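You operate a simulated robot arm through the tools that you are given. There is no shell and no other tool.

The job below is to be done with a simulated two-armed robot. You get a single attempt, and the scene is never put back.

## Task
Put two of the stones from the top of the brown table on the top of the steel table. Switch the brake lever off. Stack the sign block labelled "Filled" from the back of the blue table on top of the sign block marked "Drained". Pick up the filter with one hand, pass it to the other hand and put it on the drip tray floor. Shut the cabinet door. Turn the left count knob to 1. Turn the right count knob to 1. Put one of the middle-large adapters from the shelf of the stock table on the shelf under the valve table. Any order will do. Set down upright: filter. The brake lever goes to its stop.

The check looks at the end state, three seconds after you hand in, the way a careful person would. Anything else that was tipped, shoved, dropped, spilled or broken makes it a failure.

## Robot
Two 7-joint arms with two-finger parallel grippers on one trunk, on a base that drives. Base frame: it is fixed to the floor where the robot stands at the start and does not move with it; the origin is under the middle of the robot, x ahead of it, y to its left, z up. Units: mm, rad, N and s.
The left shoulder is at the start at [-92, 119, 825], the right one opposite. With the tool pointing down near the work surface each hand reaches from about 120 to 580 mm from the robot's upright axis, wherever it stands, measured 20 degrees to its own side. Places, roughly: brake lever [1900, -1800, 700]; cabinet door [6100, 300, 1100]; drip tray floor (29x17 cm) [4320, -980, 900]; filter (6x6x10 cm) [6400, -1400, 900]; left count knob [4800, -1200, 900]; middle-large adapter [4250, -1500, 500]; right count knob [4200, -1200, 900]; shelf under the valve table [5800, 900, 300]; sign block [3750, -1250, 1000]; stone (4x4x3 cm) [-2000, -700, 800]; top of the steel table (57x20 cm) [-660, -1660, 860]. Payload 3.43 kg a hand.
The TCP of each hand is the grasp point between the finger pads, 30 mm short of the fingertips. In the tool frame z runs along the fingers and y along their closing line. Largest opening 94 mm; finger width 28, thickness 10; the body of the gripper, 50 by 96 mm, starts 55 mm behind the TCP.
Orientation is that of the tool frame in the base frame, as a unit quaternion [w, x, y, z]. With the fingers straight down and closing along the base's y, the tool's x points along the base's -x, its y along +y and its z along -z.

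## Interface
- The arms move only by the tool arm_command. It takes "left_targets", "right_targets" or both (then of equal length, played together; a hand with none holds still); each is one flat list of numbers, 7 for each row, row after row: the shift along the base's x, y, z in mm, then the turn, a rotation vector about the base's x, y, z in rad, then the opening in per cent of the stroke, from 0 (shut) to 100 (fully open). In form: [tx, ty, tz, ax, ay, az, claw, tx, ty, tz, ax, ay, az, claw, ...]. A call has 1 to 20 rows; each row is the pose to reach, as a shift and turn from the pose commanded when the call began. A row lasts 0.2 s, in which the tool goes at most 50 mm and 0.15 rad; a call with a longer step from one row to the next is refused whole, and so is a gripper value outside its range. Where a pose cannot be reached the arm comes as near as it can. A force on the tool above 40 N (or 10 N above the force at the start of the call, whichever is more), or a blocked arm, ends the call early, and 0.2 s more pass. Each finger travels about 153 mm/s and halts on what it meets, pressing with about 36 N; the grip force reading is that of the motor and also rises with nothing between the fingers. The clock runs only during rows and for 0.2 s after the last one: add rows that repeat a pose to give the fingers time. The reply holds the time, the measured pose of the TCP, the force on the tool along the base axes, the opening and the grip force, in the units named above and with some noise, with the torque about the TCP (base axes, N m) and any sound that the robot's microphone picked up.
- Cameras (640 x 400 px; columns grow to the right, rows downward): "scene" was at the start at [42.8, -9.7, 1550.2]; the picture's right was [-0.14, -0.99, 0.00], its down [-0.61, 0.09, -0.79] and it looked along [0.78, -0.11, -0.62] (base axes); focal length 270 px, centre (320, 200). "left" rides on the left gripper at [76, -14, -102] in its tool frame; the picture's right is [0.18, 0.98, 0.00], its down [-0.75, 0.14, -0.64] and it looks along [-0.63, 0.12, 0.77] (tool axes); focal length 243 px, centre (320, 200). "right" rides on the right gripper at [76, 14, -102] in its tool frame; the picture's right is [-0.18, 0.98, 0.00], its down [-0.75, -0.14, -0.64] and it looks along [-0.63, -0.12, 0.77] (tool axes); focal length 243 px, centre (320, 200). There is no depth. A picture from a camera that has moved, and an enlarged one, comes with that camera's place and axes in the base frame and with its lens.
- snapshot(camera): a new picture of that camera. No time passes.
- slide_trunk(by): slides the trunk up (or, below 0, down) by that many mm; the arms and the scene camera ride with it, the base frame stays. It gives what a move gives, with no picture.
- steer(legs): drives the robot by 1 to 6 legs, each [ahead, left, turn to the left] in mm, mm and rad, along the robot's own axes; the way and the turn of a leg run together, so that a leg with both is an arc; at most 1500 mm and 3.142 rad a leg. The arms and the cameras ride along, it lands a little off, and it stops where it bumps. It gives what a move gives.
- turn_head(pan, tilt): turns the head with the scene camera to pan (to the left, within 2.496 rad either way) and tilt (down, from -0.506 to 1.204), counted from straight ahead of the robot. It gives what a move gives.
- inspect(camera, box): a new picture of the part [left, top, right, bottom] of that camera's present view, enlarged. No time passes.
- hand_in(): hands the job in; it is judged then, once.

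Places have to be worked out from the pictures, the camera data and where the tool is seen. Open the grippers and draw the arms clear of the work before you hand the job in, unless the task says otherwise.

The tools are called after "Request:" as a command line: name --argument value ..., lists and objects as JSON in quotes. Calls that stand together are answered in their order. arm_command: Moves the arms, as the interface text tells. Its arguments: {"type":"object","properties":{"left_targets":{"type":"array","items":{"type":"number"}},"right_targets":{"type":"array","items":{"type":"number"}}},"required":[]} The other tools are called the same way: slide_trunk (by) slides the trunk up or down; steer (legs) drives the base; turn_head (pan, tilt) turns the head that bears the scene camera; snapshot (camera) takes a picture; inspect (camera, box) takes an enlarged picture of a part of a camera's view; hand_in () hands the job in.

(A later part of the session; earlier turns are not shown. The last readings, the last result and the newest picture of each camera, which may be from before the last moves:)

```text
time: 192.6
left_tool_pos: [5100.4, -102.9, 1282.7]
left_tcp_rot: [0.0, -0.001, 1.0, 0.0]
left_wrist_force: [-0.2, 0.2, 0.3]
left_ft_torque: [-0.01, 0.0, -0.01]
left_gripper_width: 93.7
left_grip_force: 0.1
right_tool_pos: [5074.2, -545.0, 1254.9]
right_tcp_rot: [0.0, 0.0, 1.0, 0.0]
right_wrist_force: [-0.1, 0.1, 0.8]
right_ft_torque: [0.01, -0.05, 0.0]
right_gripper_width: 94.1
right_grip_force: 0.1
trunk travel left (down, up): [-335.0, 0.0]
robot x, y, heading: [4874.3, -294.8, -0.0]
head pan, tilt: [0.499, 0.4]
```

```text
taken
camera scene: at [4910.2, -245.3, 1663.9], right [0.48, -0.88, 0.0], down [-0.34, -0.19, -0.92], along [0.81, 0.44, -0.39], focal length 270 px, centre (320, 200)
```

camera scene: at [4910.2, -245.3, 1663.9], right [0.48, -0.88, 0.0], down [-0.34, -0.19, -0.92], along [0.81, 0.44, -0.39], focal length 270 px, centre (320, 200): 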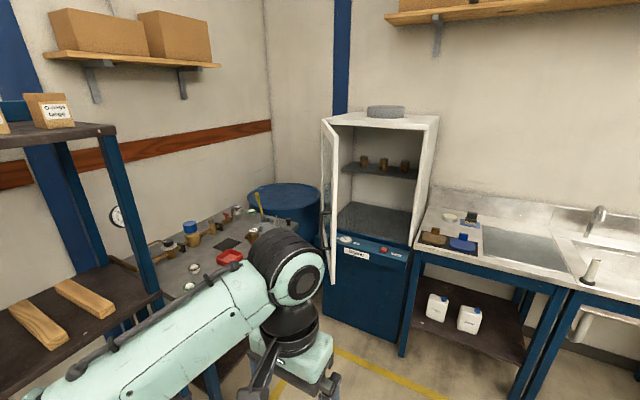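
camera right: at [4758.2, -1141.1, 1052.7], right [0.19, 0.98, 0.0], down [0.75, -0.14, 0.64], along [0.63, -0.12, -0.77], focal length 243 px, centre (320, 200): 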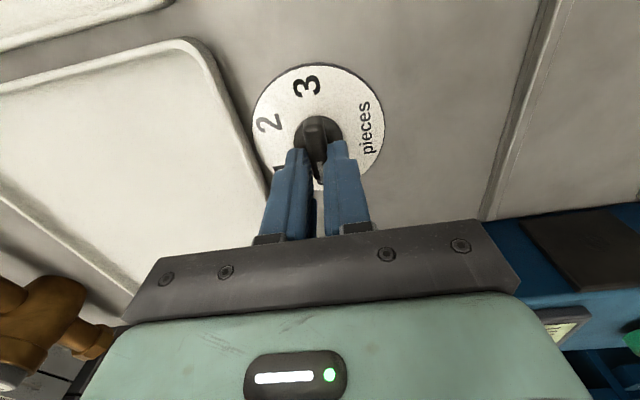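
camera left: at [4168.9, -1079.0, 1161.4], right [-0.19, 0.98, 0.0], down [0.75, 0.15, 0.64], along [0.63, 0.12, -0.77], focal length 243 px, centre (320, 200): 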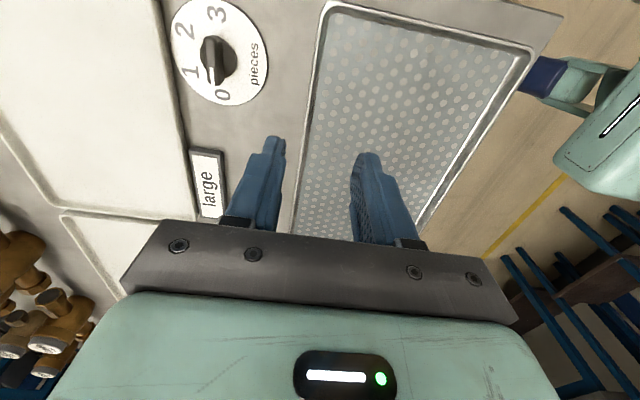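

The cabinet "Drying" has its glass door open, hinged on its left (+y) side. I zoom in on the door and on the counter with the filter.

Request:
inspect --camera "scene" --box '[290, 95, 450, 340]'

Request:
inspect --camera "scene" --box '[400, 190, 640, 340]'

Request:
turn_head --pan -0.5 --tilt 0.4

Request:
inspect --camera "scene" --box '[230, 120, 480, 276]'

Request:
inspect --camera "scene" --box '[130, 170, 330, 295]'

```text
1.63 times, centred on (370, 218) of scene
camera zoom: at [4910.2, -245.3, 1663.9], right [0.48, -0.88, 0.0], down [-0.34, -0.19, -0.92], along [0.81, 0.44, -0.39], focal length 441 px, centre (238, 171)
```

zoom: 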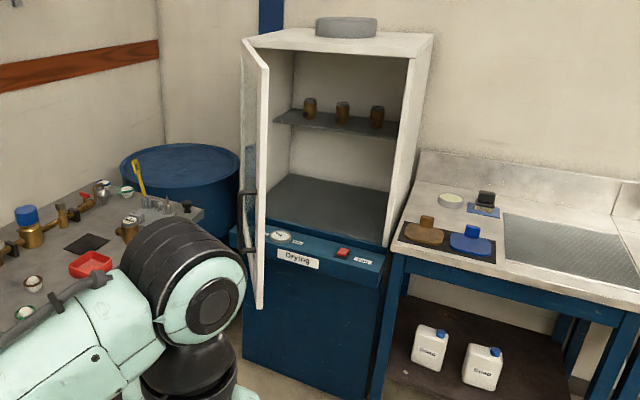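

```text
2.67 times, centred on (520, 265) of scene
camera zoom: at [4910.2, -245.3, 1663.9], right [0.48, -0.88, 0.0], down [-0.34, -0.19, -0.92], along [0.81, 0.44, -0.39], focal length 720 px, centre (-213, 27)
```

zoom: 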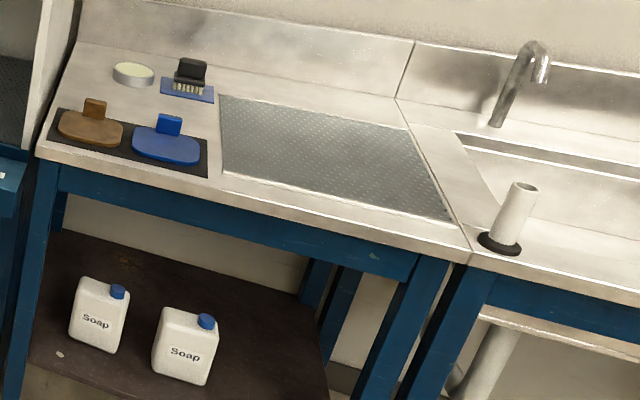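

```text
time: 193.8
left_tool_pos: [5100.1, -102.5, 1280.7]
left_tcp_rot: [0.0, -0.001, 1.0, 0.0]
left_wrist_force: [0.2, -0.5, -0.4]
left_ft_torque: [0.01, 0.01, 0.01]
left_gripper_width: 94.0
left_grip_force: 0.1
right_tool_pos: [5074.6, -546.0, 1253.6]
right_tcp_rot: [0.0, 0.0, 1.0, 0.0]
right_wrist_force: [-0.4, -0.8, 1.1]
right_ft_torque: [-0.01, 0.0, 0.02]
right_gripper_width: 94.1
right_grip_force: 0.0
trunk travel left (down, up): [-335.0, 0.0]
robot x, y, heading: [4872.1, -293.1, -0.002]
head pan, tilt: [-0.499, 0.4]
```

```text
2.56 times, centred on (355, 198) of scene
camera zoom: at [4910.2, -333.7, 1663.9], right [-0.48, -0.88, 0.0], down [-0.34, 0.19, -0.92], along [0.81, -0.44, -0.39], focal length 692 px, centre (230, 205)
```

zoom: 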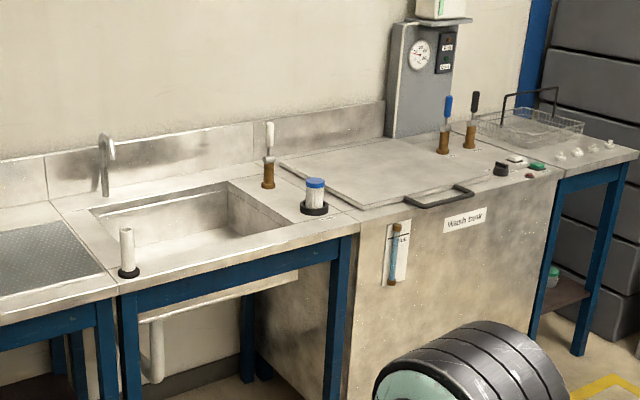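

```text
3.20 times, centred on (230, 232) of scene
camera zoom: at [4910.2, -333.7, 1663.9], right [-0.48, -0.88, 0.0], down [-0.34, 0.19, -0.92], along [0.81, -0.44, -0.39], focal length 864 px, centre (608, 96)
```

zoom: 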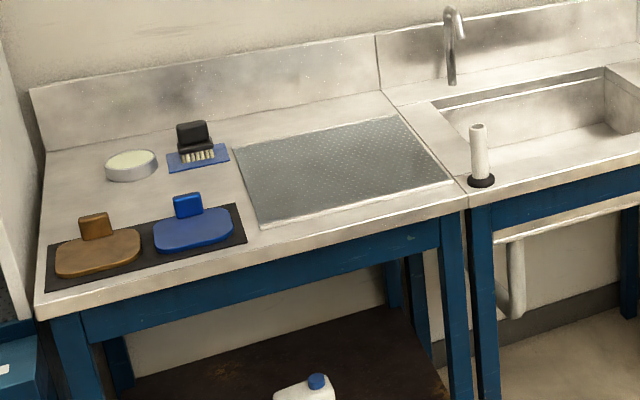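

The white cylinder with the blue cap in the black ring is the filter at ≈(6322,-1369). The cabinet door's hinge is near (6100,380), its free edge near (5735,140), opened ~57°. I drive to about (5300,-50) to push it shut with the left hand.

Request:
steer --legs '[[428, 243, 0]]'

Request:
turn_head --pan 0.4 --tilt 0.35

Request:
snapshot --camera "scene"

Request:
snapshot --camera "left"

```text
time: 196.8
left_tool_pos: [5538.3, 140.6, 1282.7]
left_tcp_rot: [0.0, 0.002, 1.0, 0.0]
left_wrist_force: [0.5, -0.7, 0.1]
left_ft_torque: [0.03, -0.01, -0.01]
left_gripper_width: 93.8
left_grip_force: 0.0
right_tool_pos: [5511.8, -302.7, 1254.6]
right_tcp_rot: [0.0, 0.002, 1.0, 0.0]
right_wrist_force: [0.1, -0.1, 0.3]
right_ft_torque: [0.0, -0.01, 0.02]
right_gripper_width: 93.9
right_grip_force: 0.0
trunk travel left (down, up): [-335.0, 0.0]
robot x, y, heading: [5309.6, -49.6, -0.004]
head pan, tilt: [-0.499, 0.4]
```

```text
time: 198.0
left_tool_pos: [5538.6, 140.0, 1282.4]
left_tcp_rot: [-0.001, 0.002, 1.0, 0.0]
left_wrist_force: [0.9, 0.1, -0.1]
left_ft_torque: [0.03, -0.01, 0.03]
left_gripper_width: 94.0
left_grip_force: 0.1
right_tool_pos: [5511.5, -303.0, 1255.0]
right_tcp_rot: [0.0, 0.001, 1.0, -0.001]
right_wrist_force: [-0.6, 0.1, -0.4]
right_ft_torque: [0.01, -0.01, 0.03]
right_gripper_width: 94.1
right_grip_force: 0.0
trunk travel left (down, up): [-335.0, 0.0]
robot x, y, heading: [5307.5, -43.9, -0.003]
head pan, tilt: [0.4, 0.351]
```

```text
taken
camera scene: at [5353.0, -9.3, 1668.4], right [0.38, -0.92, 0.0], down [-0.32, -0.13, -0.94], along [0.87, 0.36, -0.34], focal length 270 px, centre (320, 200)
```

scene: 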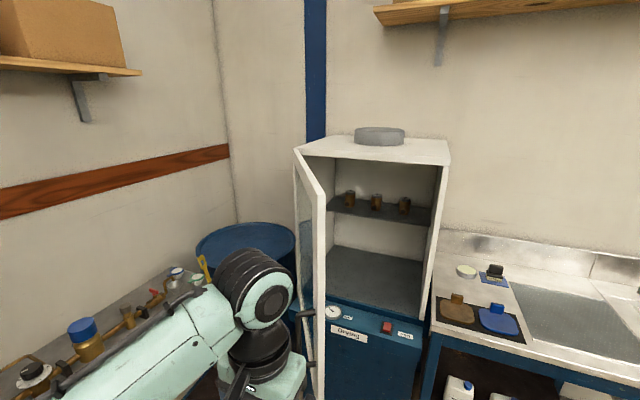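

```text
taken
camera left: at [5463.1, 127.9, 1384.3], right [-0.18, 0.98, 0.0], down [0.75, 0.14, 0.64], along [0.63, 0.12, -0.77], focal length 243 px, centre (320, 200)
```

left: 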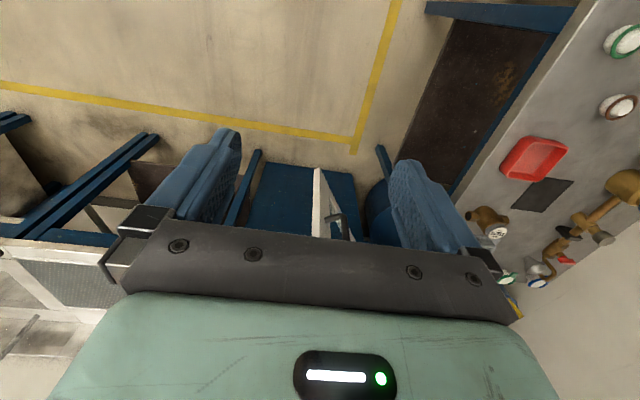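

I need a better fix on the door. I zoom the left camera on the door's lower corner and the scene camera on the door edge.

Request:
inspect --camera "left" --box '[260, 140, 420, 240]'

Request:
inspect --camera "scene" --box '[270, 130, 470, 400]'

```text
4.00 times, centred on (340, 190) of left
camera zoom: at [5463.1, 127.9, 1384.3], right [-0.18, 0.98, 0.0], down [0.75, 0.14, 0.64], along [0.63, 0.12, -0.77], focal length 970 px, centre (240, 240)
```

zoom: 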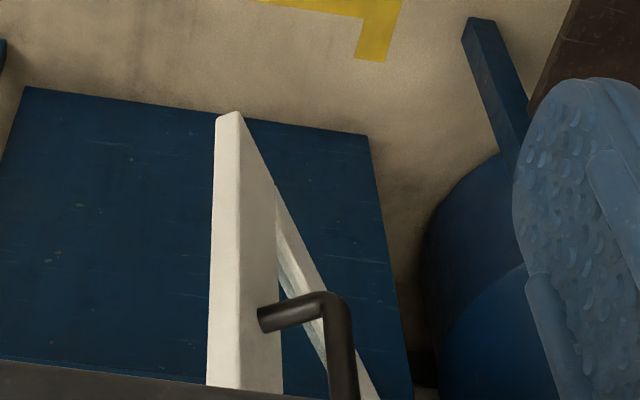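

```text
1.48 times, centred on (370, 265) of scene
camera zoom: at [5353.0, -9.3, 1668.4], right [0.38, -0.92, 0.0], down [-0.32, -0.13, -0.94], along [0.87, 0.36, -0.34], focal length 400 px, centre (246, 104)
```

zoom: 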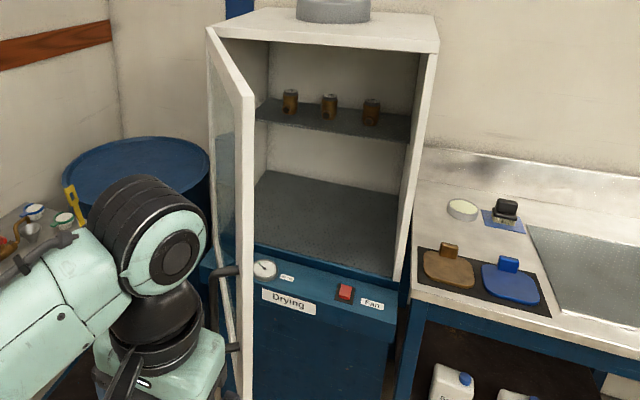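

The door's free edge is at about (5843,190), hinge at (6330,505), opening ~57°, handle on the outer face at z 960–1146. I move the robot to about (5450,80), closing the left gripper for pushing.

Request:
steer --legs '[[135, 120, 0]]'

Request:
arm_command --left_targets '[0, 10, 0, 0, 0, 0, 60, 10, 30, 0, 0, 0, 0, 20, 20, 50, 0, 0, 0, 0, 0, 30, 70, 0, 0, 0, 0, 0]'

Request:
snapshot --camera "left"

Request:
snapshot --camera "scene"

```text
time: 199.7
left_tool_pos: [5677.5, 260.9, 1281.5]
left_tcp_rot: [0.0, 0.001, 1.0, 0.0]
left_wrist_force: [-0.4, -1.0, -0.4]
left_ft_torque: [-0.02, 0.02, -0.01]
left_gripper_width: 94.2
left_grip_force: 0.1
right_tool_pos: [5653.0, -182.3, 1254.4]
right_tcp_rot: [0.0, 0.0, 1.0, -0.001]
right_wrist_force: [0.0, -0.2, -0.4]
right_ft_torque: [0.0, 0.0, -0.01]
right_gripper_width: 94.0
right_grip_force: 0.1
trunk travel left (down, up): [-335.0, 0.0]
robot x, y, heading: [5453.5, 71.0, 0.001]
head pan, tilt: [0.4, 0.351]
```

```text
time: 200.7
left_tool_pos: [5706.2, 332.7, 1281.2]
left_tcp_rot: [0.0, 0.0, 1.0, 0.0]
left_wrist_force: [0.1, 0.5, -0.1]
left_ft_torque: [-0.03, -0.02, 0.0]
left_gripper_width: 0.1
left_grip_force: 33.1
right_tool_pos: [5652.5, -181.9, 1255.0]
right_tcp_rot: [0.0, 0.0, 1.0, 0.0]
right_wrist_force: [1.2, 0.7, 0.7]
right_ft_torque: [-0.01, -0.02, -0.01]
right_gripper_width: 94.0
right_grip_force: 0.1
trunk travel left (down, up): [-335.0, 0.0]
robot x, y, heading: [5447.7, 74.0, 0.004]
head pan, tilt: [0.4, 0.351]
```

```text
taken
camera left: at [5630.5, 319.1, 1384.1], right [-0.18, 0.98, 0.0], down [0.75, 0.14, 0.64], along [0.63, 0.12, -0.77], focal length 243 px, centre (320, 200)
```

left: 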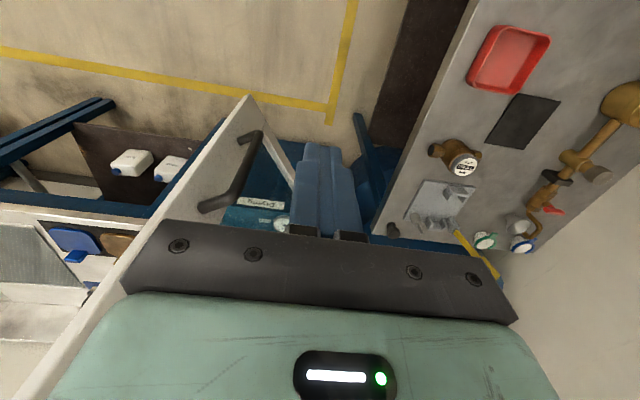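

```text
taken
camera scene: at [5492.2, 110.4, 1668.4], right [0.39, -0.92, 0.0], down [-0.32, -0.13, -0.94], along [0.87, 0.37, -0.34], focal length 270 px, centre (320, 200)
```

scene: 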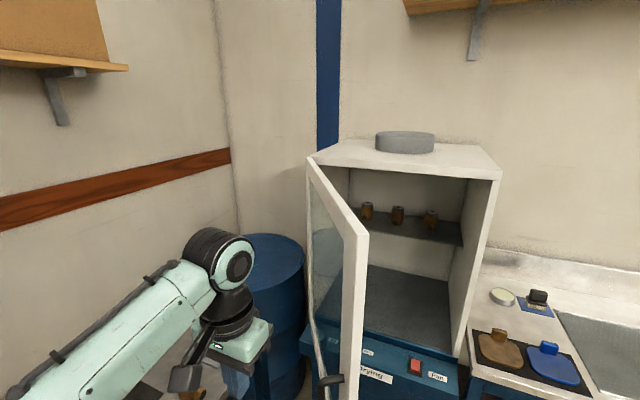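

The free edge is confirmed at (5841,188). I turn and tilt the closed left fingers so the tips lead toward the door, and move to about 60 mm off its outer face.

Request:
arm_command --left_targets '[28, -8, 0, -0.026, -0.072, -0.115, 0, 57, -17, 0, -0.052, -0.144, -0.229, 0, 85, -25, 0, -0.079, -0.216, -0.344, 0, 114, -34, 0, -0.105, -0.288, -0.459, 0, 142, -42, 0, -0.131, -0.36, -0.573, 0, 171, -51, 0, -0.157, -0.432, -0.688, 0]'

Request:
snapshot --camera "scene"

Request:
snapshot --camera "left"

```text
time: 202.1
left_tool_pos: [5878.8, 282.8, 1280.5]
left_tcp_rot: [0.21, 0.335, 0.915, -0.077]
left_wrist_force: [-0.8, 0.2, -0.3]
left_ft_torque: [-0.01, 0.02, -0.02]
left_gripper_width: 0.0
left_grip_force: 32.7
right_tool_pos: [5654.3, -182.3, 1254.3]
right_tcp_rot: [0.0, 0.0, 1.0, 0.0]
right_wrist_force: [1.1, 0.3, 0.3]
right_ft_torque: [-0.01, 0.03, 0.02]
right_gripper_width: 94.0
right_grip_force: 0.1
trunk travel left (down, up): [-335.0, 0.0]
robot x, y, heading: [5450.6, 72.8, 0.002]
head pan, tilt: [0.4, 0.351]
```

```text
taken
camera scene: at [5493.0, 110.1, 1668.4], right [0.39, -0.92, 0.0], down [-0.32, -0.13, -0.94], along [0.86, 0.37, -0.34], focal length 270 px, centre (320, 200)
```

scene: 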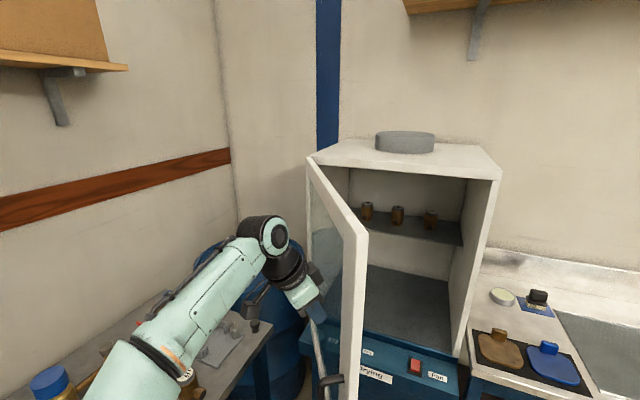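

```text
taken
camera left: at [5783.3, 345.8, 1339.2], right [0.51, 0.86, -0.08], down [0.39, -0.15, 0.91], along [0.77, -0.49, -0.41], focal length 243 px, centre (320, 200)
```

left: 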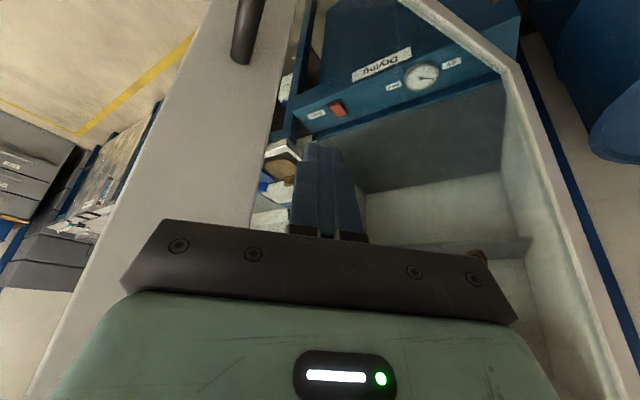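

At z=1280 the reach is limited, so I'll push lower and nearer the middle of the door (r≈430 mm from the hinge, inside of the handle). I lower the left hand to z≈1030 off the door, then move the robot 100 mm ahead.

Request:
arm_command --left_targets '[-20, 15, -40, 0, 0, 0, 0, -40, 30, -75, 0, 0, 0, 0, -60, 45, -105, 0, 0, 0, 0, -77, 60, -140, 0, 0, 0, 0, -77, 68, -185, 0, 0, 0, 0, -77, 68, -230, 0, 0, 0, 0, -77, 68, -255, 0, 0, 0, 0]'

Request:
snapshot --camera "scene"

Request:
snapshot --camera "left"

```text
time: 203.7
left_tool_pos: [5803.9, 348.3, 1029.6]
left_tcp_rot: [0.211, 0.335, 0.915, -0.077]
left_wrist_force: [0.2, 0.1, -0.3]
left_ft_torque: [0.0, 0.01, 0.0]
left_gripper_width: 0.1
left_grip_force: 32.8
right_tool_pos: [5652.6, -181.9, 1255.5]
right_tcp_rot: [-0.001, 0.0, 1.0, 0.0]
right_wrist_force: [-0.3, 0.3, 0.4]
right_ft_torque: [0.0, 0.04, -0.02]
right_gripper_width: 94.1
right_grip_force: 0.1
trunk travel left (down, up): [-335.0, 0.0]
robot x, y, heading: [5449.9, 70.5, -0.0]
head pan, tilt: [0.4, 0.351]
```

```text
taken
camera scene: at [5492.2, 110.1, 1668.4], right [0.39, -0.92, 0.0], down [-0.32, -0.13, -0.94], along [0.87, 0.37, -0.34], focal length 270 px, centre (320, 200)
```

scene: 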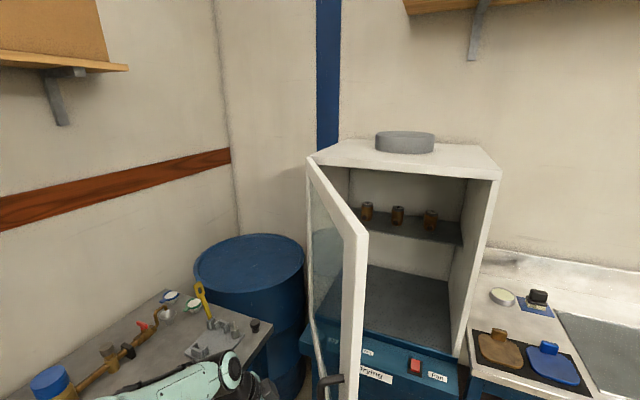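

```text
taken
camera left: at [5708.1, 412.4, 1089.1], right [0.51, 0.86, -0.08], down [0.4, -0.15, 0.91], along [0.77, -0.49, -0.41], focal length 243 px, centre (320, 200)
```

left: 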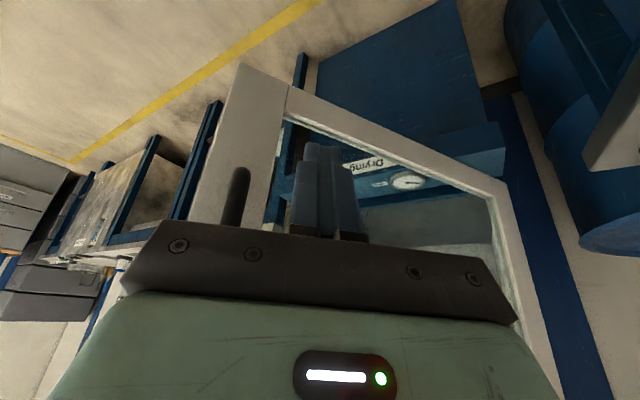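

I look down with the head to check the left forearm's clearance over the valve table.

Request:
turn_head --pan 0.6 --tilt 0.8

Request:
snapshot --camera "scene"

```text
time: 204.6
left_tool_pos: [5804.4, 348.0, 1030.5]
left_tcp_rot: [0.21, 0.334, 0.916, -0.077]
left_wrist_force: [0.1, 0.1, 0.2]
left_ft_torque: [0.02, -0.01, -0.02]
left_gripper_width: 0.0
left_grip_force: 32.5
right_tool_pos: [5652.5, -184.3, 1255.4]
right_tcp_rot: [0.0, -0.001, 1.0, 0.0]
right_wrist_force: [0.1, 0.0, -0.7]
right_ft_torque: [-0.01, -0.01, 0.01]
right_gripper_width: 93.9
right_grip_force: 0.1
trunk travel left (down, up): [-335.0, 0.0]
robot x, y, heading: [5450.0, 70.0, 0.006]
head pan, tilt: [0.6, 0.799]
```

```text
taken
camera scene: at [5472.9, 119.4, 1628.8], right [0.56, -0.83, 0.0], down [-0.59, -0.4, -0.7], along [0.58, 0.39, -0.72], focal length 270 px, centre (320, 200)
```

scene: 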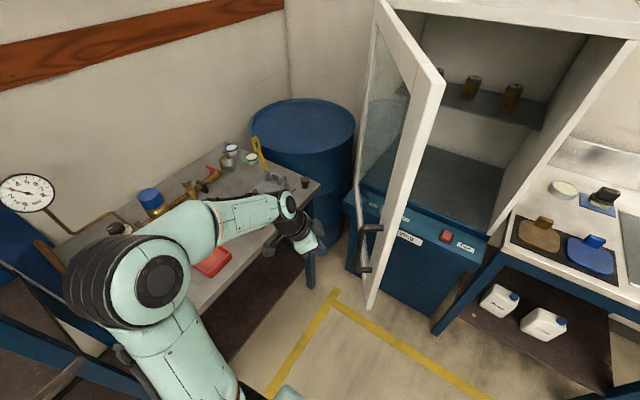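

The elbow is high and well clear. I drive 100 mm ahead with the hand kept ~100 mm off the door's outer face.

Request:
steer --legs '[[100, -10, 0]]'

Request:
snapshot --camera "scene"

Request:
snapshot --camera "left"

```text
time: 205.8
left_tool_pos: [5904.1, 339.6, 1030.1]
left_tcp_rot: [0.21, 0.334, 0.916, -0.076]
left_wrist_force: [0.2, -0.5, -0.4]
left_ft_torque: [-0.03, 0.0, 0.02]
left_gripper_width: 0.0
left_grip_force: 33.2
right_tool_pos: [5753.2, -193.2, 1254.0]
right_tcp_rot: [0.0, 0.0, 1.0, 0.0]
right_wrist_force: [0.0, 0.2, -0.4]
right_ft_torque: [0.02, -0.03, 0.0]
right_gripper_width: 94.0
right_grip_force: 0.1
trunk travel left (down, up): [-335.0, 0.0]
robot x, y, heading: [5547.7, 58.9, -0.001]
head pan, tilt: [0.6, 0.799]
```

```text
taken
camera scene: at [5573.2, 109.5, 1628.5], right [0.57, -0.82, 0.0], down [-0.59, -0.41, -0.7], along [0.58, 0.39, -0.72], focal length 270 px, centre (320, 200)
```

scene: 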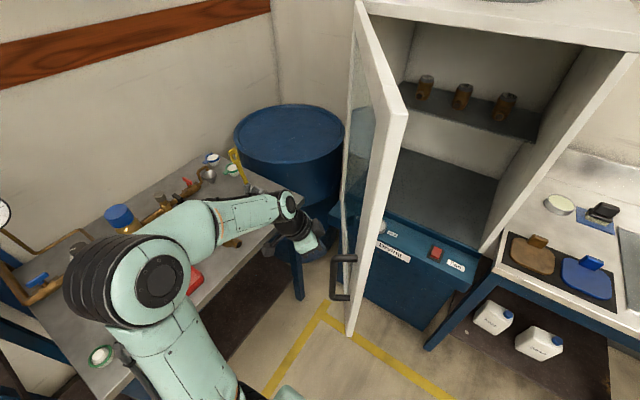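

```text
taken
camera left: at [5808.1, 402.5, 1089.3], right [0.51, 0.86, -0.08], down [0.4, -0.15, 0.91], along [0.77, -0.49, -0.42], focal length 243 px, centre (320, 200)
```

left: 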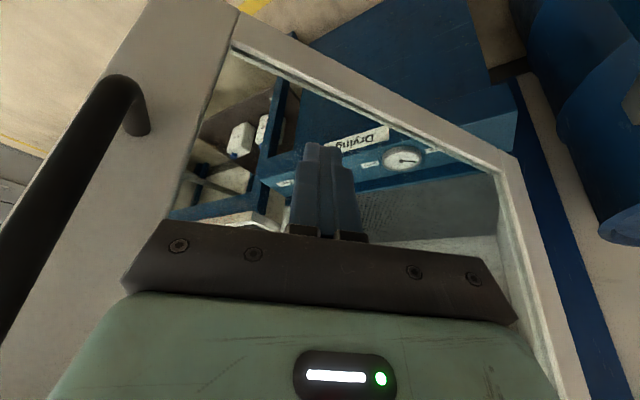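

The hand is inside the handle next to the glass. I push the door along its arc from 57° to about 37°.

Request:
arm_command --left_targets '[33, -19, 0, 0, 0, 0, 0, 52, -48, 0, 0, 0, 0, 0, 72, -80, 0, 0, 0, 0, 0, 94, -110, 0, 0, 0, 0, 0, 120, -138, 0, 0, 0, 0, 0, 147, -163, 0, 0, 0, 0, 0]'

Request:
snapshot --camera "scene"

```text
time: 207.2
left_tool_pos: [6049.1, 174.5, 1030.4]
left_tcp_rot: [0.209, 0.334, 0.916, -0.076]
left_wrist_force: [-0.3, 0.0, 0.5]
left_ft_torque: [0.01, -0.01, 0.04]
left_gripper_width: 0.0
left_grip_force: 32.8
right_tool_pos: [5754.4, -193.7, 1254.5]
right_tcp_rot: [-0.001, 0.0, 1.0, 0.0]
right_wrist_force: [-0.5, 0.5, -1.1]
right_ft_torque: [0.03, 0.02, 0.02]
right_gripper_width: 93.8
right_grip_force: 0.1
trunk travel left (down, up): [-335.0, 0.0]
robot x, y, heading: [5551.1, 62.7, 0.003]
head pan, tilt: [0.6, 0.799]
```

```text
taken
camera scene: at [5574.8, 108.7, 1628.8], right [0.56, -0.83, 0.0], down [-0.59, -0.4, -0.7], along [0.57, 0.39, -0.72], focal length 270 px, centre (320, 200)
```

scene: 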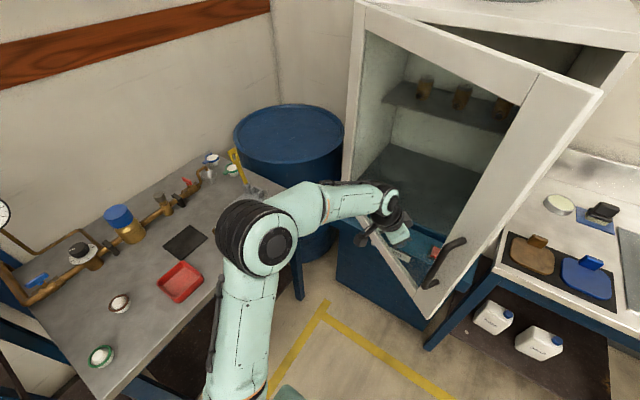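

The door swings easily and is now around 30°. I pull the hand back slightly, drive 170 mm ahead and then push on.

Request:
arm_command --left_targets '[-40, 10, 0, 0, 0, 0, 0, -80, 15, 0, 0, 0, 0, 0, -120, 15, 0, 0, 0, 0, 0]'

Request:
steer --legs '[[160, -30, 0]]'

Request:
snapshot --camera "scene"

```text
time: 208.0
left_tool_pos: [5926.4, 191.6, 1030.2]
left_tcp_rot: [0.21, 0.334, 0.915, -0.077]
left_wrist_force: [-0.3, -0.2, 0.5]
left_ft_torque: [0.02, -0.01, 0.01]
left_gripper_width: 0.3
left_grip_force: 33.3
right_tool_pos: [5752.8, -192.8, 1255.1]
right_tcp_rot: [0.001, 0.0, 1.0, 0.0]
right_wrist_force: [0.2, -0.2, -0.1]
right_ft_torque: [0.05, -0.02, 0.01]
right_gripper_width: 93.9
right_grip_force: 0.0
trunk travel left (down, up): [-335.0, 0.0]
robot x, y, heading: [5553.1, 62.0, 0.003]
head pan, tilt: [0.6, 0.799]
```

```text
time: 209.4
left_tool_pos: [6089.5, 163.2, 1031.2]
left_tcp_rot: [0.21, 0.333, 0.916, -0.076]
left_wrist_force: [0.5, 0.1, 0.2]
left_ft_torque: [-0.03, 0.02, -0.02]
left_gripper_width: 0.2
left_grip_force: 33.4
right_tool_pos: [5913.4, -221.5, 1254.9]
right_tcp_rot: [0.0, -0.001, 1.0, -0.001]
right_wrist_force: [0.1, -0.2, 0.6]
right_ft_torque: [-0.01, 0.01, 0.03]
right_gripper_width: 94.0
right_grip_force: 0.0
trunk travel left (down, up): [-335.0, 0.0]
robot x, y, heading: [5712.5, 31.4, 0.001]
head pan, tilt: [0.6, 0.799]
```

```text
taken
camera scene: at [5734.3, 79.5, 1628.5], right [0.57, -0.82, 0.0], down [-0.59, -0.41, -0.7], along [0.57, 0.4, -0.72], focal length 270 px, centre (320, 200)
```

scene: 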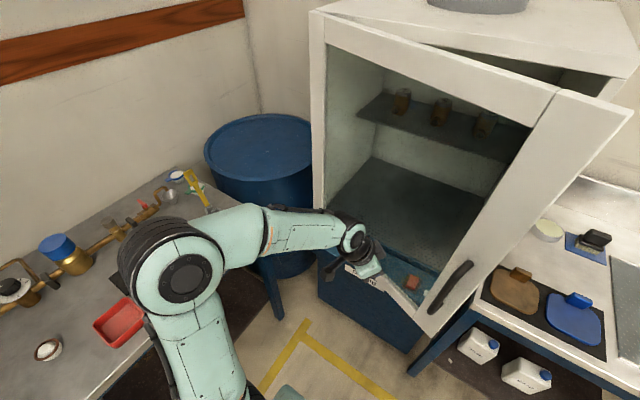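

The door is at about 30°. I push on along the arc to about 11°.

Request:
arm_command --left_targets '[3, -18, 0, 0, 0, 0, 0, 36, -37, 0, 0, 0, 0, 0, 70, -53, 0, 0, 0, 0, 0, 105, -67, 0, 0, 0, 0, 0, 134, -75, 0, 0, 0, 0, 0, 134, -75, 0, 0, 0, 0, 0]'

Request:
snapshot --camera "scene"

```text
time: 210.8
left_tool_pos: [6227.1, 87.7, 1029.1]
left_tcp_rot: [0.21, 0.333, 0.916, -0.076]
left_wrist_force: [-0.7, 0.0, 0.1]
left_ft_torque: [-0.02, 0.0, -0.02]
left_gripper_width: 0.2
left_grip_force: 32.6
right_tool_pos: [5914.2, -222.6, 1257.2]
right_tcp_rot: [0.0, 0.0, 1.0, 0.0]
right_wrist_force: [0.2, -0.4, -0.1]
right_ft_torque: [0.01, 0.0, 0.0]
right_gripper_width: 93.8
right_grip_force: 0.1
trunk travel left (down, up): [-335.0, 0.0]
robot x, y, heading: [5714.5, 30.1, 0.002]
head pan, tilt: [0.6, 0.799]
```

```text
taken
camera scene: at [5734.5, 79.7, 1628.8], right [0.57, -0.82, 0.0], down [-0.59, -0.41, -0.7], along [0.57, 0.39, -0.72], focal length 270 px, centre (320, 200)
```

scene: 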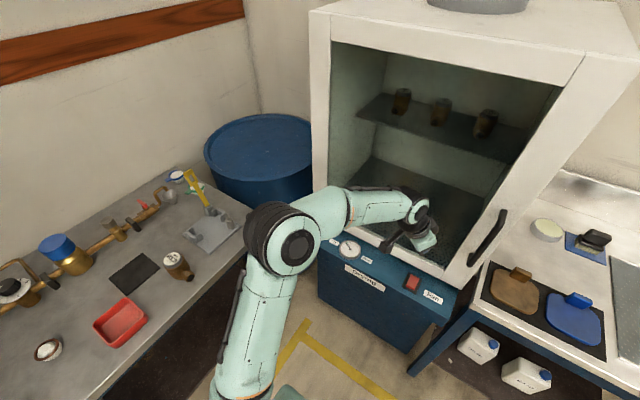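

The door looks nearly shut. I pull back, move 100 mm closer and press it home.

Request:
arm_command --left_targets '[-40, 0, 0, 0, 0, 0, 0, -80, 0, 0, 0, 0, 0, 0, -120, 0, 0, 0, 0, 0, 0]'

Request:
steer --legs '[[120, 0, 0]]'

Request:
snapshot --camera "scene"

```text
time: 211.6
left_tool_pos: [6101.8, 87.3, 1029.3]
left_tcp_rot: [0.211, 0.333, 0.916, -0.077]
left_wrist_force: [-0.3, -0.5, -0.4]
left_ft_torque: [0.02, 0.0, 0.01]
left_gripper_width: 0.2
left_grip_force: 33.0
right_tool_pos: [5913.8, -221.7, 1254.9]
right_tcp_rot: [0.001, -0.001, 1.0, 0.0]
right_wrist_force: [-0.1, 0.4, -0.2]
right_ft_torque: [0.01, -0.03, 0.01]
right_gripper_width: 93.9
right_grip_force: 0.1
trunk travel left (down, up): [-335.0, 0.0]
robot x, y, heading: [5714.4, 31.9, 0.001]
head pan, tilt: [0.6, 0.799]
```

```text
time: 212.8
left_tool_pos: [6222.6, 88.4, 1026.9]
left_tcp_rot: [0.21, 0.332, 0.916, -0.077]
left_wrist_force: [0.4, -0.4, 0.2]
left_ft_torque: [-0.01, -0.03, 0.0]
left_gripper_width: 0.0
left_grip_force: 32.9
right_tool_pos: [6034.4, -221.7, 1254.2]
right_tcp_rot: [0.001, -0.002, 1.0, 0.001]
right_wrist_force: [1.3, -1.0, 0.1]
right_ft_torque: [0.0, 0.01, 0.0]
right_gripper_width: 93.9
right_grip_force: 0.0
trunk travel left (down, up): [-335.0, 0.0]
robot x, y, heading: [5829.6, 33.8, 0.006]
head pan, tilt: [0.6, 0.799]
```

```text
taken
camera scene: at [5853.9, 79.9, 1628.5], right [0.57, -0.82, 0.0], down [-0.59, -0.41, -0.7], along [0.57, 0.4, -0.72], focal length 270 px, centre (320, 200)
```

scene: 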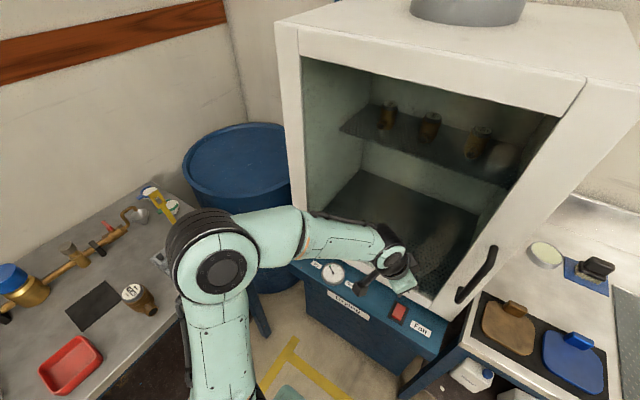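

The door seems flush. I press gently forward until contact to make sure it is fully shut.

Request:
arm_command --left_targets '[20, -3, 0, 0, 0, 0, 0, 40, -6, 0, 0, 0, 0, 0, 55, -8, 0, 0, 0, 0, 0, 65, -10, 0, 0, 0, 0, 0, 72, -10, 0, 0, 0, 0, 0, 79, -10, 0, 0, 0, 0, 0, 86, -10, 0, 0, 0, 0, 0, 93, -10, 0, 0, 0, 0, 0]'

Request:
snapshot --camera "scene"

```text
time: 214.3
left_tool_pos: [6292.2, 78.4, 1028.1]
left_tcp_rot: [0.203, 0.332, 0.918, -0.079]
left_wrist_force: [-32.2, 5.4, 9.2]
left_ft_torque: [0.07, -2.31, 1.42]
left_gripper_width: 0.0
left_grip_force: 33.0
right_tool_pos: [6030.9, -219.8, 1255.5]
right_tcp_rot: [0.003, -0.003, 1.0, 0.0]
right_wrist_force: [0.1, 0.4, -0.1]
right_ft_torque: [0.03, 0.01, 0.03]
right_gripper_width: 94.2
right_grip_force: 0.0
trunk travel left (down, up): [-335.0, 0.0]
robot x, y, heading: [5830.3, 29.7, 0.006]
head pan, tilt: [0.6, 0.799]
stopped in row 7 (left hand): the force on the tool passed its limit at 48 N (the readings are from after the stop); the commanded pose is now the measured one
```

```text
taken
camera scene: at [5847.7, 81.1, 1629.0], right [0.57, -0.82, 0.0], down [-0.59, -0.41, -0.7], along [0.58, 0.4, -0.71], focal length 270 px, centre (320, 200)
```

scene: 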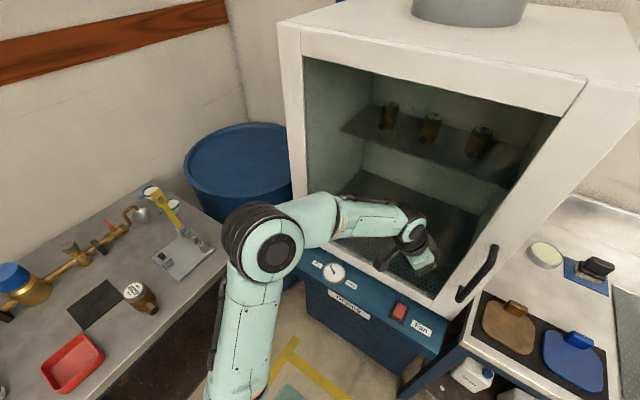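

The door is firmly shut (48 N reaction). I withdraw the left hand, restore its orientation and back off, then look at the valve table's shelf.

Request:
arm_command --left_targets '[-40, 0, 0, 0, 0, 0, 0, -80, 0, 10, 0, 0, 0, 0, -120, 0, 40, 0.026, 0.072, 0.115, 0, -150, 0, 75, 0.052, 0.144, 0.229, 0, -180, 0, 110, 0.079, 0.216, 0.344, 30, -205, 10, 150, 0.105, 0.288, 0.459, 60, -225, 20, 190, 0.131, 0.36, 0.573, 100, -235, 40, 230, 0.157, 0.432, 0.688, 100]'

Request:
steer --legs '[[-380, -80, 0]]'

Request:
turn_head --pan 0.95 --tilt 0.75

Request:
snapshot --camera "scene"

```text
time: 216.1
left_tool_pos: [6062.7, 119.0, 1254.6]
left_tcp_rot: [-0.005, -0.004, 1.0, -0.003]
left_wrist_force: [-0.2, -0.1, 0.2]
left_ft_torque: [0.0, 0.01, -0.01]
left_gripper_width: 94.2
left_grip_force: 0.0
right_tool_pos: [6034.3, -221.4, 1255.5]
right_tcp_rot: [0.001, -0.002, 1.0, 0.0]
right_wrist_force: [-0.7, -0.1, 0.8]
right_ft_torque: [0.01, -0.03, 0.0]
right_gripper_width: 94.1
right_grip_force: 0.1
trunk travel left (down, up): [-335.0, 0.0]
robot x, y, heading: [5832.4, 34.6, 0.004]
head pan, tilt: [0.6, 0.799]
```

```text
time: 218.6
left_tool_pos: [5677.6, 34.4, 1253.5]
left_tcp_rot: [-0.006, -0.002, 1.0, -0.003]
left_wrist_force: [1.0, 0.2, -0.9]
left_ft_torque: [-0.02, 0.01, 0.0]
left_gripper_width: 93.8
left_grip_force: 0.0
right_tool_pos: [5648.9, -303.5, 1254.8]
right_tcp_rot: [0.001, -0.002, 1.0, 0.0]
right_wrist_force: [-0.1, 0.2, 0.9]
right_ft_torque: [0.01, 0.01, -0.01]
right_gripper_width: 93.9
right_grip_force: 0.0
trunk travel left (down, up): [-335.0, 0.0]
robot x, y, heading: [5447.8, -49.8, 0.004]
head pan, tilt: [0.6, 0.799]
```

```text
time: 219.4
left_tool_pos: [5677.6, 35.2, 1252.9]
left_tcp_rot: [-0.006, -0.002, 1.0, -0.002]
left_wrist_force: [-1.2, 0.6, -0.4]
left_ft_torque: [0.04, -0.02, 0.03]
left_gripper_width: 94.1
left_grip_force: 0.0
right_tool_pos: [5649.3, -303.2, 1255.5]
right_tcp_rot: [0.001, -0.002, 1.0, 0.0]
right_wrist_force: [-0.3, 0.4, -0.3]
right_ft_torque: [-0.02, 0.02, -0.04]
right_gripper_width: 94.0
right_grip_force: 0.0
trunk travel left (down, up): [-335.0, 0.0]
robot x, y, heading: [5444.2, -51.3, 0.005]
head pan, tilt: [0.949, 0.75]
```

```text
taken
camera scene: at [5450.1, 19.5, 1632.8], right [0.82, -0.58, 0.0], down [-0.4, -0.56, -0.73], along [0.42, 0.6, -0.68], focal length 270 px, centre (320, 200)
```

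scene: 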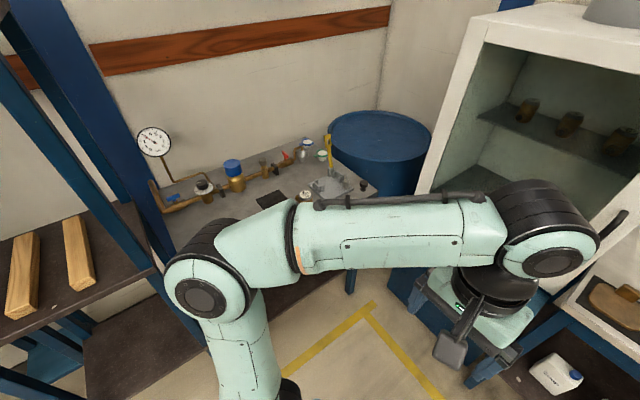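

I now head for the back side of the stock table: turn to face −y in the corridor at x≈5500 and look.

Request:
steer --legs '[[60, 0, 0], [0, 0, -1.576], [500, 0, 0]]'

Request:
turn_head --pan -0.3 --tilt 0.5

Request:
snapshot --camera "scene"

```text
time: 226.8
left_tool_pos: [5570.9, -785.4, 1254.0]
left_tcp_rot: [-0.006, 0.715, 0.699, 0.001]
left_wrist_force: [-0.2, 0.4, 0.2]
left_ft_torque: [0.04, 0.03, 0.02]
left_gripper_width: 94.1
left_grip_force: 0.0
right_tool_pos: [5232.0, -748.3, 1254.9]
right_tcp_rot: [0.0, 0.715, 0.699, -0.001]
right_wrist_force: [0.2, -0.4, 0.1]
right_ft_torque: [-0.01, 0.0, 0.0]
right_gripper_width: 93.8
right_grip_force: 0.1
trunk travel left (down, up): [-335.0, 0.0]
robot x, y, heading: [5489.8, -551.8, -1.592]
head pan, tilt: [0.949, 0.75]
```

```text
time: 228.3
left_tool_pos: [5569.4, -785.4, 1253.7]
left_tcp_rot: [-0.007, 0.715, 0.699, 0.001]
left_wrist_force: [0.2, -0.4, 0.3]
left_ft_torque: [-0.03, 0.01, 0.02]
left_gripper_width: 94.0
left_grip_force: 0.0
right_tool_pos: [5232.5, -748.5, 1255.4]
right_tcp_rot: [0.001, 0.715, 0.699, 0.0]
right_wrist_force: [1.1, -0.1, -0.2]
right_ft_torque: [-0.01, -0.02, 0.0]
right_gripper_width: 93.7
right_grip_force: 0.1
trunk travel left (down, up): [-335.0, 0.0]
robot x, y, heading: [5491.9, -553.8, -1.594]
head pan, tilt: [-0.3, 0.499]
```

```text
taken
camera scene: at [5464.3, -591.4, 1654.7], right [-0.95, 0.32, 0.0], down [0.15, 0.45, -0.88], along [-0.28, -0.83, -0.48], focal length 270 px, centre (320, 200)
```

scene: 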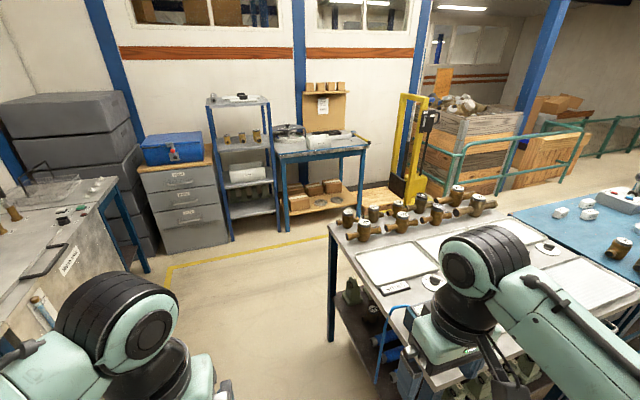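

The back aisle is wide open. I drive on to y≈-2150, strafe to x≈4350 and turn to face the tables from behind.

Request:
steer --legs '[[800, 0, 0.02], [800, 0, 0], [0, -1100, 0], [0, 0, 3.12]]'

Request:
turn_head --pan 0 --tilt 0.6

Request:
snapshot --camera "scene"

```text
time: 253.3
left_tool_pos: [4278.5, -1902.8, 1253.4]
left_tcp_rot: [0.001, 0.71, -0.704, 0.006]
left_wrist_force: [0.0, 0.0, 0.0]
left_ft_torque: [-0.01, -0.02, 0.03]
left_gripper_width: 94.1
left_grip_force: 0.1
right_tool_pos: [4616.9, -1928.9, 1255.1]
right_tcp_rot: [0.0, 0.709, -0.705, 0.0]
right_wrist_force: [-0.3, -0.1, -0.3]
right_ft_torque: [0.0, -0.03, 0.04]
right_gripper_width: 94.1
right_grip_force: 0.1
trunk travel left (down, up): [-335.0, 0.0]
robot x, y, heading: [4364.9, -2131.0, 1.577]
head pan, tilt: [-0.3, 0.499]
```

```text
time: 254.1
left_tool_pos: [4278.0, -1900.4, 1252.1]
left_tcp_rot: [0.001, 0.71, -0.704, 0.007]
left_wrist_force: [-0.2, 0.8, -0.6]
left_ft_torque: [-0.03, 0.02, 0.01]
left_gripper_width: 94.0
left_grip_force: 0.1
right_tool_pos: [4616.0, -1930.4, 1255.2]
right_tcp_rot: [0.0, 0.71, -0.704, -0.001]
right_wrist_force: [0.2, -0.4, -0.4]
right_ft_torque: [-0.01, 0.01, 0.02]
right_gripper_width: 93.8
right_grip_force: 0.1
trunk travel left (down, up): [-335.0, 0.0]
robot x, y, heading: [4364.7, -2131.3, 1.582]
head pan, tilt: [0.0, 0.6]
```

```text
taken
camera scene: at [4365.4, -2087.3, 1645.7], right [1.0, 0.01, 0.0], down [0.0, -0.56, -0.83], along [-0.01, 0.83, -0.56], focal length 270 px, centre (320, 200)
```

scene: 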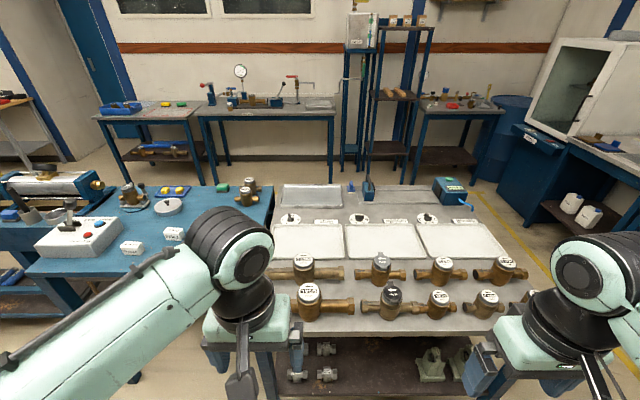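

From behind I see small metal fittings on the stock shelf at left. I zoom in on them.

Request:
inspect --camera "scene" --box '[270, 330, 366, 390]'

Request:
inspect --camera "scene" --box '[20, 170, 300, 345]'

```text
6.67 times, centred on (318, 360) of scene
camera zoom: at [4365.4, -2087.3, 1645.7], right [1.0, 0.01, 0.0], down [0.0, -0.56, -0.83], along [-0.01, 0.83, -0.56], focal length 1801 px, centre (333, -867)
```

zoom: 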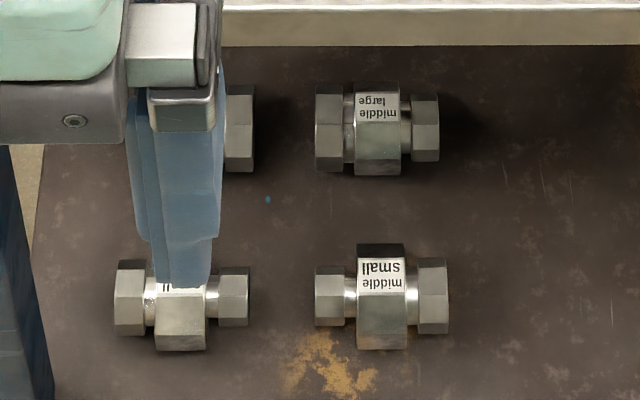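

```text
2.29 times, centred on (160, 258) of scene
camera zoom: at [4365.4, -2087.3, 1645.7], right [1.0, 0.01, 0.0], down [0.0, -0.56, -0.83], along [-0.01, 0.83, -0.56], focal length 617 px, centre (686, 69)
```

zoom: 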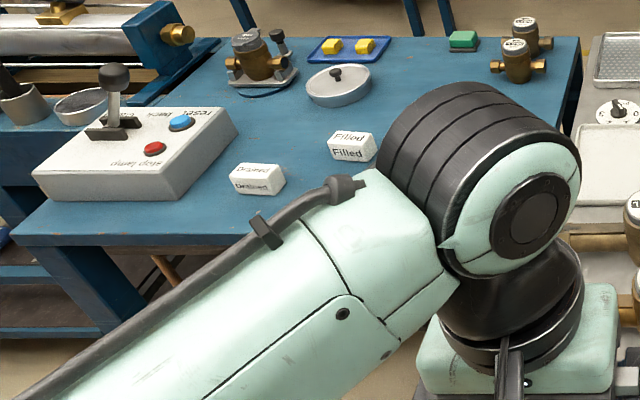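

Both rear adapters are "middle large" (the nearer ones are "middle small"); "Filled" is at ≈(3772,-1275,925) and "Drained" at ≈(3652,-1355). I look left before strafing toward the sign blocks.

Request:
turn_head --pan 1.2 --tilt 0.5

Request:
snapshot --camera "scene"

```text
time: 255.5
left_tool_pos: [4276.8, -1901.7, 1252.8]
left_tcp_rot: [0.002, 0.71, -0.704, 0.005]
left_wrist_force: [0.3, 0.2, -0.4]
left_ft_torque: [0.01, -0.01, 0.02]
left_gripper_width: 93.8
left_grip_force: 0.0
right_tool_pos: [4617.5, -1928.9, 1255.1]
right_tcp_rot: [-0.001, 0.709, -0.705, 0.0]
right_wrist_force: [0.0, 0.3, -1.2]
right_ft_torque: [0.03, 0.0, 0.0]
right_gripper_width: 94.0
right_grip_force: 0.0
trunk travel left (down, up): [-335.0, 0.0]
robot x, y, heading: [4364.6, -2132.5, 1.58]
head pan, tilt: [1.201, 0.499]
```

```text
taken
camera scene: at [4281.0, -2143.4, 1654.7], right [0.35, 0.93, 0.0], down [0.45, -0.17, -0.88], along [-0.82, 0.31, -0.48], focal length 270 px, centre (320, 200)
```

scene: 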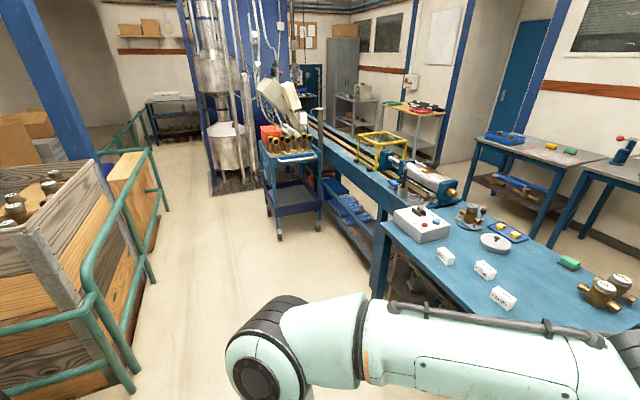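

The way is clear. I strafe left 760 mm and advance 300 mm toward the blue table's back.

Request:
steer --legs '[[0, 770, 0], [290, 0, 0]]'

Request:
turn_head --pan 0 --tilt 0.75

Request:
snapshot --camera "scene"

Request:
snapshot --camera "right"

```text
time: 264.4
left_tool_pos: [3512.3, -1599.8, 1253.0]
left_tcp_rot: [-0.002, -0.699, 0.715, -0.006]
left_wrist_force: [0.2, 0.4, -0.3]
left_ft_torque: [0.01, -0.01, 0.03]
left_gripper_width: 93.7
left_grip_force: 0.0
right_tool_pos: [3849.0, -1637.3, 1255.4]
right_tcp_rot: [0.0, -0.698, 0.716, 0.001]
right_wrist_force: [0.2, 0.1, -0.8]
right_ft_torque: [-0.02, 0.02, -0.01]
right_gripper_width: 93.8
right_grip_force: 0.1
trunk travel left (down, up): [-335.0, 0.0]
robot x, y, heading: [3589.6, -1837.0, 1.547]
head pan, tilt: [1.201, 0.499]
```

```text
time: 265.8
left_tool_pos: [3511.6, -1599.9, 1253.6]
left_tcp_rot: [-0.001, -0.699, 0.715, -0.006]
left_wrist_force: [-0.3, 0.0, -0.1]
left_ft_torque: [0.04, 0.05, -0.02]
left_gripper_width: 94.0
left_grip_force: 0.0
right_tool_pos: [3850.5, -1637.3, 1254.9]
right_tcp_rot: [0.001, -0.698, 0.716, 0.001]
right_wrist_force: [-0.7, 0.1, -0.1]
right_ft_torque: [0.03, -0.02, -0.02]
right_gripper_width: 94.0
right_grip_force: 0.0
trunk travel left (down, up): [-335.0, 0.0]
robot x, y, heading: [3586.7, -1835.8, 1.55]
head pan, tilt: [0.0, 0.75]
```

```text
taken
camera scene: at [3592.5, -1792.8, 1632.8], right [1.0, -0.02, 0.0], down [-0.02, -0.68, -0.73], along [0.02, 0.73, -0.68], focal length 270 px, centre (320, 200)
```

scene: 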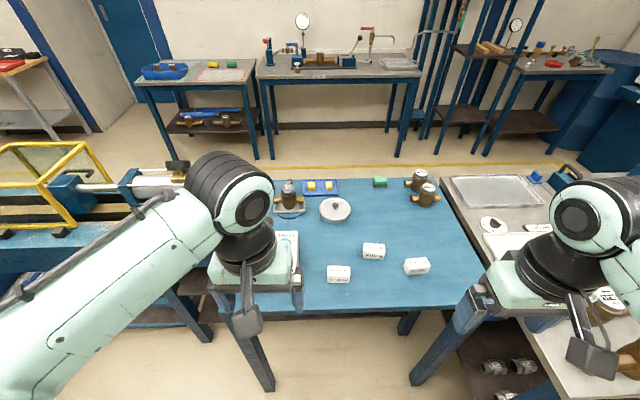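

```text
taken
camera right: at [3833.0, -1713.0, 1357.2], right [-0.98, 0.21, 0.0], down [0.16, 0.75, 0.64], along [0.13, 0.63, -0.77], focal length 243 px, centre (320, 200)
```

right: 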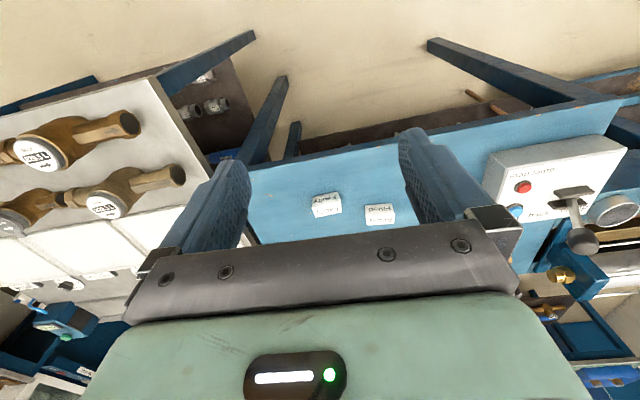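

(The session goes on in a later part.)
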